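You operate a simulated robot arm through the tools that you are given. There is no shell and no other tool. Be economical: measure what you need, move in short steps, check, and stop when the job is done.

Carry out the task below with a simulated robot arm. There is one attempt and no reset: what you move stays moved.

TASK
Put the 59 cube from the top of the teal bench on the disc there and the 54 cube on top of the orange tape roll there.

It is judged by the outcome, as a careful person would: the job done as asked, and still so three seconds after it is handed in. It fails if anything else is knocked over, pushed out of place, dropped, spilled or broken.

THE ROBOT
A 7-joint arm with a two-finger parallel gripper, fixed in place. Base frame: the origin is at the foot of the arm, x ahead of it, y to its left, z up; the work surface is at about z = 0. Lengths are in m, angles in degrees, forces in N, time in s.
With the tool pointing down near the work surface it reaches from about 0.24 to 0.62 m from the base axis. Its first joint turns from -66.0 to 66.0 degrees. Payload 2.6 kg.
Tool frame: the origin (TCP) lies between the finger pads and is the grasp point; the fingertips stand 0.03 m ahead of it; z points along the fingers, y is the line along which they close. The gripper opens to 0.094 m. The fingers are 0.028 m wide and 0.01 m thick; the gripper's body (0.05 by 0.096 m) begins 0.055 m behind the TCP.
Orientation is that of the tool frame in the base frame, as a unit quaternion [x, y, z, w]. With the fingers straight down and closing along the base's y, the tool's x points along the base's -x, its y along +y and its z along -z.

THE INTERFACE
- The arm moves only by the tool servo_tool. Its argument "series" is text: rows parted by semicolons, each of 7 numbers parted by spaces: the turn, a rotation vector about the tool's x, y, z in degrees, then the shift along the tool's x, y, z in m, then the closure in counts, from 0 (fully open) to 255 (shut). In form: ax ay az tx ty tz hand; .... A call has 1 to 20 rows; each row shifts and turns the commanded pose from where the row before left it, along the tool's axes as they then stand. A row lasts 0.2 s, in which the tool goes at most 0.05 m and 8.6 degrees; a call with a longer step from one row to the next is refused whole, and so is a gripper value outside its range. A pose out of reach is approached as far as the arm can. The call stops where the force on the tool passes 40 N (or 10 N more than at its start, if that is more) or the arm is blocked; 0.2 s more then pass. The fingers move at their own pace (about 0.072 m/s each) and stop on an object; they squeeze with about 37 N. The grip force told is the motor's: it shows also when the fingers shut on nothing. Time passes only in rows, and 0.2 s behind the last, so rows that do not move let the fingers close. It gives the time, the measured TCP pose, the force on the tool (base axes), the opening and the grip force at its end, in the units of the frame above (readings bear some noise).
- Cameras (640 x 400 px; columns grow to the right, rows downward): "scene" is fixed at [0.0184, 0.4235, 0.5604]; the picture's right is [-0.90, -0.43, 0.00], its down [-0.26, 0.55, -0.79] and it looks along [0.34, -0.72, -0.61] (base axes); focal length 375 px, centre (320, 200). "wrist" rides on the gripper at [-0.037, 0, -0.058] in the tool frame; the picture's right is [0.00, -1.00, 0.00], its down [0.97, 0.00, -0.24] and it looks along [0.24, 0.00, 0.97] (tool axes); focal length 218 px, centre (320, 200).
- capture(camera): a new picture of that camera. No time passes.
- point_at(camera, pixels): for up to 12 pixels [column, row] of the newest picture of that camera ("zoom" is the newest enlarged one), the place [x, y, z] in the base frame of the surface seen there, good to about 0.002 m. No time passes.
- inspect(camera, box): a new picture of the part [left, top, right, bottom] of that camera's present view, enlarged. No time passes.
- job_done(): hands the job in; it is judged then, once.

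Work in short steps. Measure before you move; look again where a grasp or a placing could have gone wrong, and mend it. You have 60 turns and 26 pictures in all, the two below and enlarged ones among them. Open the gripper and draw the arm clear of the work before you hand the job in, unless the task says otherwise; then end with one line.

The tools are called after ">>>" as name(argument=value, ...) on one line, values as JSON. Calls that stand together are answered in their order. servo_tool: Moves the arm, as the interface text tells. Its arguments: {"type":"object","properties":{"series":{"type":"string"}},"required":["series"]} The other tools are called the same way: capture (camera) takes a picture; point_at (camera, pixels) gives the place of the surface under pixels of a picture; inspect (camera, box) takes an enlarged picture of a part of a camera's view; job_done () hands the job in.

At the start:

```text
time_s: 0.0
tool_pos: [0.3679, 0.0142, 0.256]
ee_rot: [0.0, 1.0, 0.0, 0.0]
contact_force: [-0.3, 0.3, -0.8]
opening: 0.094
gripper_force: 0.1
```

scene: 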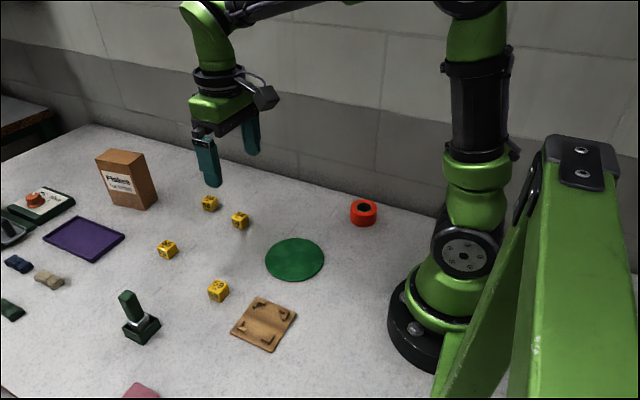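
wrist: 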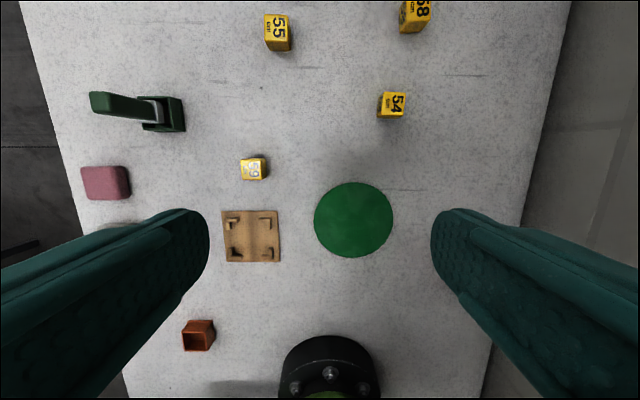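

The pictures show four numbered cubes, a green disc and an orange roll. I measure them first.

>>> inspect(camera="scene", box=[140, 170, 400, 332])

>>> point_at(camera="wrist", pixels=[[253, 168], [393, 103], [353, 220], [245, 160], [263, 160], [261, 178], [243, 179], [383, 93], [404, 94], [315, 220], [392, 220], [353, 257]])

>>> point_at(camera="scene", pixels=[[363, 207], [350, 207], [377, 207], [363, 200], [363, 214], [363, 222], [218, 285], [240, 216], [295, 258], [210, 200], [168, 245], [265, 322]])

```text
2.46 times, centred on (270, 251) of scene
```

zoom: 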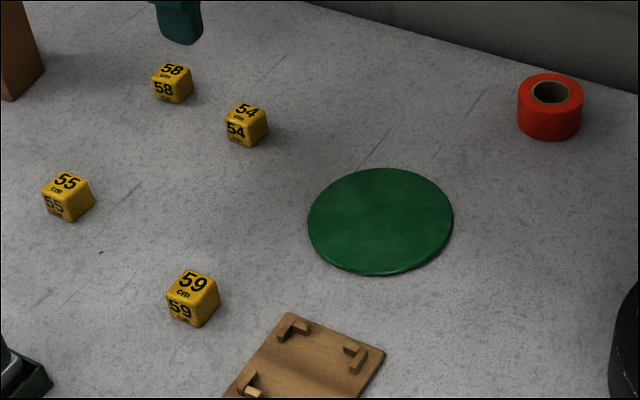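

```text
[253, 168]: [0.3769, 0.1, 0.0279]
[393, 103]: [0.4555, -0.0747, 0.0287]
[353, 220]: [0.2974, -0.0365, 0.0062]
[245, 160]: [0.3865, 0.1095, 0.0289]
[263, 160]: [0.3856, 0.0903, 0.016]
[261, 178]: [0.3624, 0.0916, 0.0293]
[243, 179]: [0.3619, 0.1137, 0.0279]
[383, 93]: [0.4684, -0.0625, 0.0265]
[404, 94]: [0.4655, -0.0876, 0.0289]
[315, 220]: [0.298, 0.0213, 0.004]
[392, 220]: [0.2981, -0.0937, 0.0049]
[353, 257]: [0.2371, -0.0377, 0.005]
```

```text
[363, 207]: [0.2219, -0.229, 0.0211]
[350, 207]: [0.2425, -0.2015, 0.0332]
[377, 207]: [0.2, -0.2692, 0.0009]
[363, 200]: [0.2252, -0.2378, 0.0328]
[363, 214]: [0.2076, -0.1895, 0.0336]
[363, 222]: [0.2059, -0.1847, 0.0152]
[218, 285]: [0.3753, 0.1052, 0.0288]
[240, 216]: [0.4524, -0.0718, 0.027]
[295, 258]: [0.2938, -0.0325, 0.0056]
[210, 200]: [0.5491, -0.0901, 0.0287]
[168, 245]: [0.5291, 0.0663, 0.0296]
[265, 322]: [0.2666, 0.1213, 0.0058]
```

I measure the roll rim and the cube corners more finely in enlarged views.

>>> point_at(camera="zoom", pixels=[[550, 75], [550, 110], [522, 92], [579, 92], [551, 82], [551, 102], [534, 92], [568, 92], [551, 93]])

>>> inspect(camera="wrist", box=[220, 70, 420, 195])

```text
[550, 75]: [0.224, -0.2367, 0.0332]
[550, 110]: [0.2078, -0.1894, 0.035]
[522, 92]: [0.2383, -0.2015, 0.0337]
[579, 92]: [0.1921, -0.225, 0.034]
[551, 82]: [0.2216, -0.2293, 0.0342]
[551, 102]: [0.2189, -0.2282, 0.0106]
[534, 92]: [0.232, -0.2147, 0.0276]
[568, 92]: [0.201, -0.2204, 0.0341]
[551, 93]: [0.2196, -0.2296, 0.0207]
```

```text
3.20 times, centred on (320, 132) of wrist
```

zoom: 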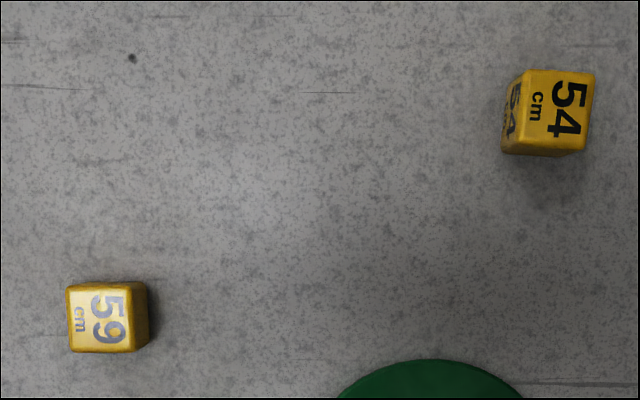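

>>> point_at(camera="zoom", pixels=[[70, 290], [73, 348], [127, 286], [131, 348], [524, 74], [590, 78], [520, 146], [581, 146], [100, 318], [555, 110]])

```text
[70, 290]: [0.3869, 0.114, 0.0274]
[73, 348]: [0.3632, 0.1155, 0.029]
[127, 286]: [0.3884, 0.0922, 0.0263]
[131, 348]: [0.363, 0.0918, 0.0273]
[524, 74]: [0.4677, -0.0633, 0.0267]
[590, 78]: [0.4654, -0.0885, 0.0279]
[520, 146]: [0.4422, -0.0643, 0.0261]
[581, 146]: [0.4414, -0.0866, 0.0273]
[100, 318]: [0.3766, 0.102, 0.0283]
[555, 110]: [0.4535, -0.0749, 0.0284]
```

59 is centred at about (0.375, 0.103) and 54 at (0.454, -0.076), both near square to the axes. The disc centre is (0.298, -0.036) and the roll centre (0.2155, -0.213) with its top at 0.034. I go above 59.

>>> servo_tool(series="0 0 0 -0.0025 0.0297 0 80; 0 0 0 -0.0025 0.0297 0 80; 0 0 0 -0.0025 0.0297 0 80; 0 0 0 0 0 0.04 80; 0 0 0 0 0 0.04 80; 0 0 0 0 0 0.04 80; 0 0 0 0 0 0.03 80; 0 0 0 0 0 0 80")

>>> capture(camera="wrist")

```text
time_s: 1.8
tool_pos: [0.3783, 0.1043, 0.1071]
ee_rot: [0.0, 1.0, -0.001, 0.0]
contact_force: [0.2, 0.6, -0.1]
opening: 0.0645
gripper_force: 0.0
```

```text
21 pictures are left
```

wrist: 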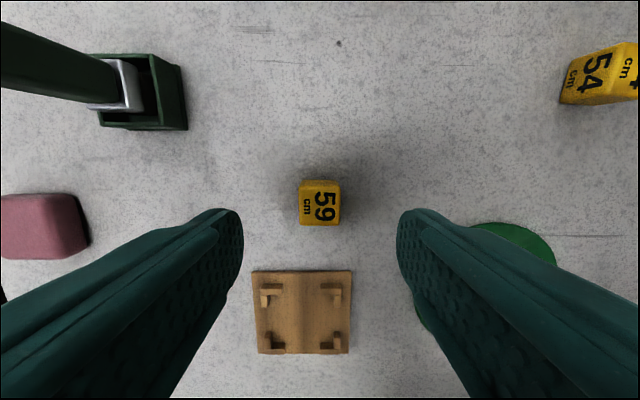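

59 sits between the fingers at (320,204). I check its place from here.

>>> point_at(camera="wrist", pixels=[[320, 204], [303, 190], [338, 190], [302, 221], [337, 221]])

```text
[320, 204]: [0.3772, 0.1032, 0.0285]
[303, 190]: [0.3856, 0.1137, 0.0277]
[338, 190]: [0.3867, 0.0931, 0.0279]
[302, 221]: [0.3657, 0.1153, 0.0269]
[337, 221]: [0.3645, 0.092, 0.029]
```

>>> servo_tool(series="0 0 0 0.002 0 0.03 80; 0 0 0 0 0 0.03 80; 0 0 0 0 0 0.011 80; 0 0 0 0 0 0 80; 0 0 0 0 0 0 255; 0 0 0 0 0 0 255; 0 0 0 0 0 0 255")

```text
time_s: 3.4
tool_pos: [0.3745, 0.1043, 0.0347]
ee_rot: [0.0, 1.0, 0.0, 0.0]
contact_force: [-0.7, -0.4, 0.0]
opening: 0.0262
gripper_force: 37.1
```

Gripped (opening 0.026). I lift and carry it over the disc.

>>> servo_tool(series="0 0 0 0 0 -0.04 255; 0 0 0 0 0 -0.04 255; 0 0 0 0.0153 -0.028 0 255; 0 0 0 0.0153 -0.028 0 255; 0 0 0 0.0153 -0.028 0 255; 0 0 0 0.0153 -0.028 0 255; 0 0 0 0.0153 -0.028 0 255; 0 0 0 0 0 0.03 255; 0 0 0 0 0 0 255; 0 0 0 0 0 0 255")

>>> capture(camera="scene")

```text
time_s: 5.6
tool_pos: [0.2967, -0.0353, 0.0839]
ee_rot: [0.0, 1.0, 0.0, 0.0]
contact_force: [0.0, -0.1, 0.1]
opening: 0.0263
gripper_force: 36.8
```

```text
20 pictures are left
```

scene: 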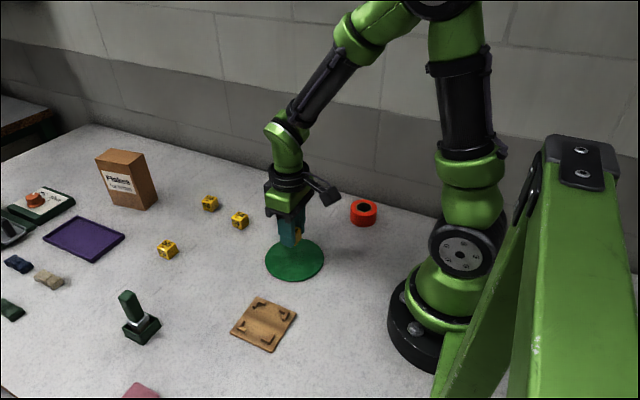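

The cube is held over the disc; I lower it to about z 0.041, release gently and retreat upward.

>>> servo_tool(series="0 0 0 0 0 0.02 255; 0 0 0 0 0 0.015 255; 0 0 0 0 0 0.004 255; 0 0 0 0 0 0.003 255; 0 0 0 0 0 0 255")

```text
time_s: 6.8
tool_pos: [0.2967, -0.0363, 0.0429]
ee_rot: [0.0, 1.0, 0.0, 0.001]
contact_force: [-1.1, 0.4, 0.2]
opening: 0.0265
gripper_force: 37.3
```

>>> servo_tool(series="0 0 0 0 0 0.0012 255; 0 0 0 0 0 0.0012 255; 0 0 0 0 0 0 255")

```text
time_s: 7.6
tool_pos: [0.2969, -0.0351, 0.0399]
ee_rot: [0.0, 1.0, -0.001, 0.0]
contact_force: [-1.1, 0.1, 0.2]
opening: 0.0263
gripper_force: 37.8
```

>>> servo_tool(series="0 0 0 0 0 0.001 255; 0 0 0 0 0 0.0005 255; 0 0 0 0 0 0 200; 0 0 0 0 0 0 140; 0 0 0 0 0 0 100; 0 0 0 0 0 0 80; 0 0 0 0 0 -0.03 80; 0 0 0 0 0 -0.04 80; 0 0 0 0 0 -0.04 80")

>>> capture(camera="wrist")

```text
time_s: 9.6
tool_pos: [0.2982, -0.0355, 0.1497]
ee_rot: [0.0, 1.0, 0.0, -0.001]
contact_force: [-0.2, -0.2, 0.4]
opening: 0.0642
gripper_force: 0.0
```

```text
19 pictures are left
```

wrist: 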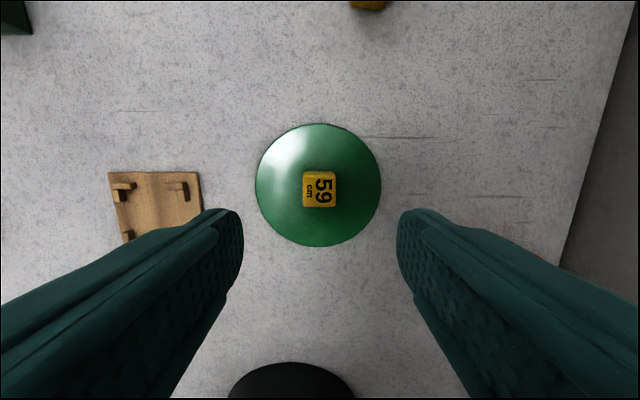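

59 stands mid-disc. Now above 54.

>>> servo_tool(series="0 0 0 -0.0312 -0.008 0 80; 0 0 0 -0.0312 -0.008 0 80; 0 0 0 -0.0312 -0.008 0 80; 0 0 0 -0.0312 -0.008 0 80; 0 0 0 -0.0312 -0.008 0 80; 0 0 0 0 0 0.025 80; 0 0 0 0 0 0.02 80; 0 0 0 0 0 0 80")

>>> capture(camera="wrist")

```text
time_s: 11.4
tool_pos: [0.4538, -0.0766, 0.1028]
ee_rot: [0.0, 1.0, -0.001, 0.0]
contact_force: [0.7, -0.3, 0.1]
opening: 0.0647
gripper_force: 0.1
```

```text
18 pictures are left
```

wrist: 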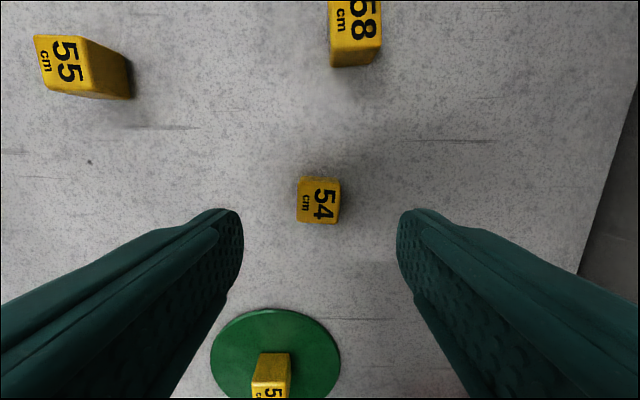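

54 is turned about 4°, so I turn to match, descend and grip.

>>> servo_tool(series="0 0 4 0 0 0.03 80; 0 0 0 0 0 0.03 80; 0 0 0 0 0 0.008 80; 0 0 0 0 0 0 80; 0 0 0 0 0 0 255; 0 0 0 0 0 0 255; 0 0 0 0 0 0 255")

```text
time_s: 13.0
tool_pos: [0.4535, -0.0737, 0.0359]
ee_rot: [0.035, 0.999, 0.0, 0.0]
contact_force: [-0.2, 0.1, 1.0]
opening: 0.0263
gripper_force: 37.0
```

Gripped. Lift, undo the turn, and carry over the roll.

>>> servo_tool(series="0 0 0 0 0 -0.04 255; 0 0 0 0 0 -0.04 255; 0 0 -4 0 0 -0.03 255; 0 0 0 0.0298 -0.0174 0 255; 0 0 0 0.0298 -0.0174 0 255; 0 0 0 0.0298 -0.0174 0 255; 0 0 0 0.0298 -0.0174 0 255; 0 0 0 0.0298 -0.0174 0 255; 0 0 0 0.0298 -0.0174 0 255; 0 0 0 0.0298 -0.0174 0 255; 0 0 0 0.0298 -0.0174 0 255; 0 0 0 0 0 0 255; 0 0 0 0 0 0 255")

>>> capture(camera="wrist")

>>> inspect(camera="scene", box=[280, 130, 440, 230])

```text
time_s: 15.8
tool_pos: [0.2144, -0.2148, 0.1452]
ee_rot: [0.0, 1.0, 0.0, -0.001]
contact_force: [0.1, -0.3, -0.8]
opening: 0.0265
gripper_force: 37.0
```

```text
17 pictures are left
```

wrist: 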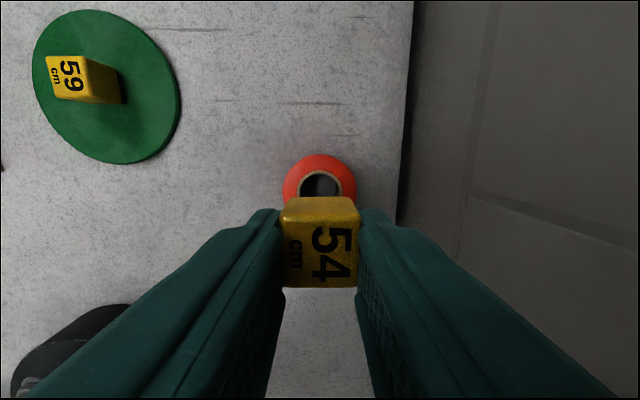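

```text
4.00 times, centred on (360, 180) of scene
```

zoom: 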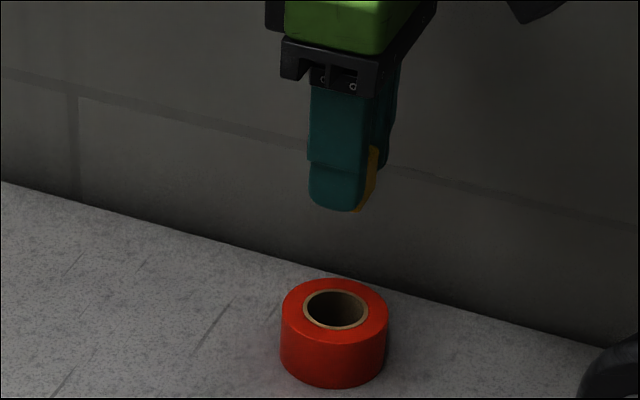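

Refine the roll's centre from its rim pixels in the wrist picture and the zoom.

>>> point_at(camera="zoom", pixels=[[335, 281], [335, 336], [284, 308], [385, 308], [298, 290], [372, 326], [372, 291], [298, 326]])

>>> point_at(camera="wrist", pixels=[[320, 156], [285, 188], [355, 188], [320, 171], [301, 188], [338, 188]])

```text
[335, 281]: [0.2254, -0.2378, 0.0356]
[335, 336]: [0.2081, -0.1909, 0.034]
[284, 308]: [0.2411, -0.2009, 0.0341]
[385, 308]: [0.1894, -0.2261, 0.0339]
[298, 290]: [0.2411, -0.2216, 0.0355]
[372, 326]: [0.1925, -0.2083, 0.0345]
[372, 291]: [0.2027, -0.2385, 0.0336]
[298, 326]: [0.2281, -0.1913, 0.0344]
```

```text
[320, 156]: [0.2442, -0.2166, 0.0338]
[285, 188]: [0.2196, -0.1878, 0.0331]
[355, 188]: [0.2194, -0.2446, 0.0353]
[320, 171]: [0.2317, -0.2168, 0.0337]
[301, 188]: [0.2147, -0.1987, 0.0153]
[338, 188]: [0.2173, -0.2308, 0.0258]
```

Roll centre is about (0.2165, -0.215), top 0.034; I shift 2 mm and lower towards z≈0.074.

>>> servo_tool(series="0 0 0 -0.002 0 0.03 255; 0 0 0 0 0 0.03 255; 0 0 0 0 0 0.01 255; 0 0 0 0 0 0 255; 0 0 0 0 0 0 255")

>>> inspect(camera="scene", box=[310, 160, 422, 230])

```text
time_s: 17.0
tool_pos: [0.2171, -0.2149, 0.0758]
ee_rot: [0.0, 1.0, 0.001, -0.001]
contact_force: [-0.2, -0.3, -1.0]
opening: 0.0264
gripper_force: 37.3
```

```text
5.71 times, centred on (366, 195) of scene
```

zoom: 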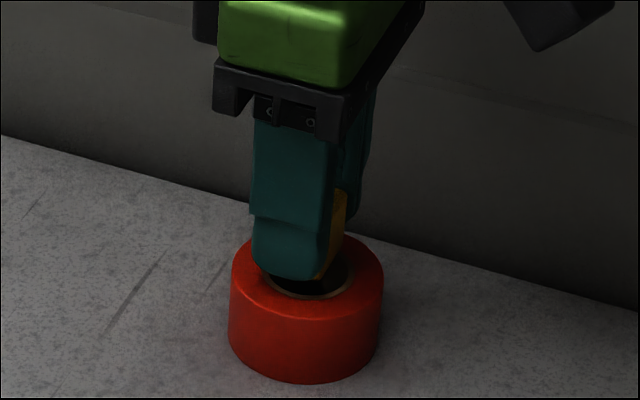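

Looks centred; lower in small steps to contact.

>>> servo_tool(series="0 0 0 0 0 0.0015 255; 0 0 0 0 0 0.0015 255; 0 0 0 0 0 0.001 255; 0 0 0 0 0 0 255")

```text
time_s: 18.0
tool_pos: [0.2168, -0.2154, 0.0709]
ee_rot: [0.0, 1.0, 0.0, 0.0]
contact_force: [-0.2, 0.4, 0.3]
opening: 0.026
gripper_force: 37.1
```

>>> servo_tool(series="0 0 0 0 0 0.0008 255; 0 0 0 0 0 0 255")

>>> inspect(camera="scene", box=[310, 160, 422, 230])

```text
time_s: 18.6
tool_pos: [0.217, -0.2156, 0.0714]
ee_rot: [0.001, 1.0, 0.0, -0.001]
contact_force: [0.2, 0.5, -0.7]
opening: 0.0264
gripper_force: 36.9
```

```text
5.71 times, centred on (366, 195) of scene
```

zoom: 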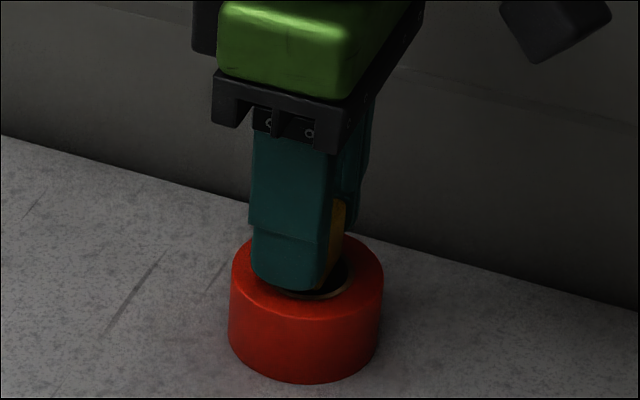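

Still no contact force; one more millimetre.

>>> servo_tool(series="0 0 0 0 0 0.001 255; 0 0 0 0 0 0 255")

```text
time_s: 19.2
tool_pos: [0.2178, -0.215, 0.0693]
ee_rot: [0.0, 1.0, 0.001, 0.0]
contact_force: [0.3, -0.5, -0.3]
opening: 0.0262
gripper_force: 36.9
```

>>> servo_tool(series="0 0 0 0 0 0.001 255; 0 0 0 0 0 0 255")

```text
time_s: 19.8
tool_pos: [0.2174, -0.2152, 0.0697]
ee_rot: [-0.001, 1.0, -0.001, 0.001]
contact_force: [-1.4, 1.5, 14.7]
opening: 0.0263
gripper_force: 36.9
```

Contact (14.7 N up): the cube rests on the roll. I back off slightly, open evenly and rise.

>>> servo_tool(series="0 0 0 0 0 -0.0007 255; 0 0 0 0 0 0 200; 0 0 0 0 0 0 150; 0 0 0 0 0 0 110; 0 0 0 0 0 0 80; 0 0 0 0 0 -0.02 80; 0 0 0 0 0 -0.04 80; 0 0 0 0 0 -0.04 80; 0 0 0 0 0 -0.03 80; 0 0 0 0 0 0 80")

>>> capture(camera="wrist")

>>> capture(camera="scene")

```text
time_s: 22.0
tool_pos: [0.2172, -0.2137, 0.1985]
ee_rot: [0.0, 1.0, 0.001, 0.0]
contact_force: [-0.2, -0.1, 0.8]
opening: 0.0645
gripper_force: 0.2
```

```text
13 pictures are left
```

wrist: 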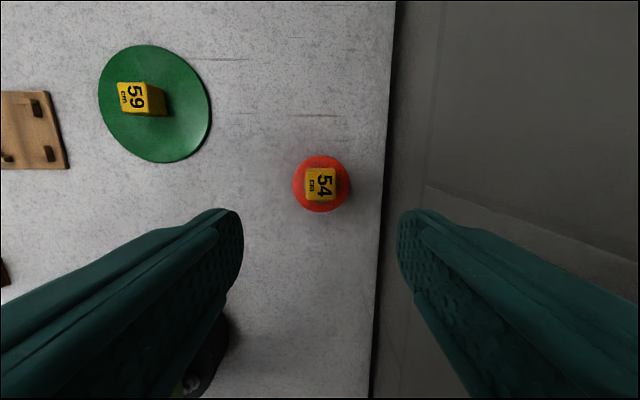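

```text
12 pictures are left
```

scene: 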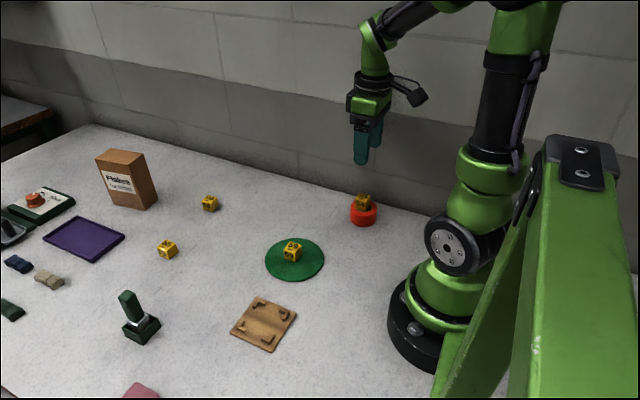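

Both cubes are in place and level, nothing else has moved, and the arm is clear above with the gripper open.

>>> job_done()

```text
The job is handed in.
```

The 59 cube is on the green disc and the 54 cube is on top of the orange tape roll. The last pictures show both sitting level, with nothing else disturbed.
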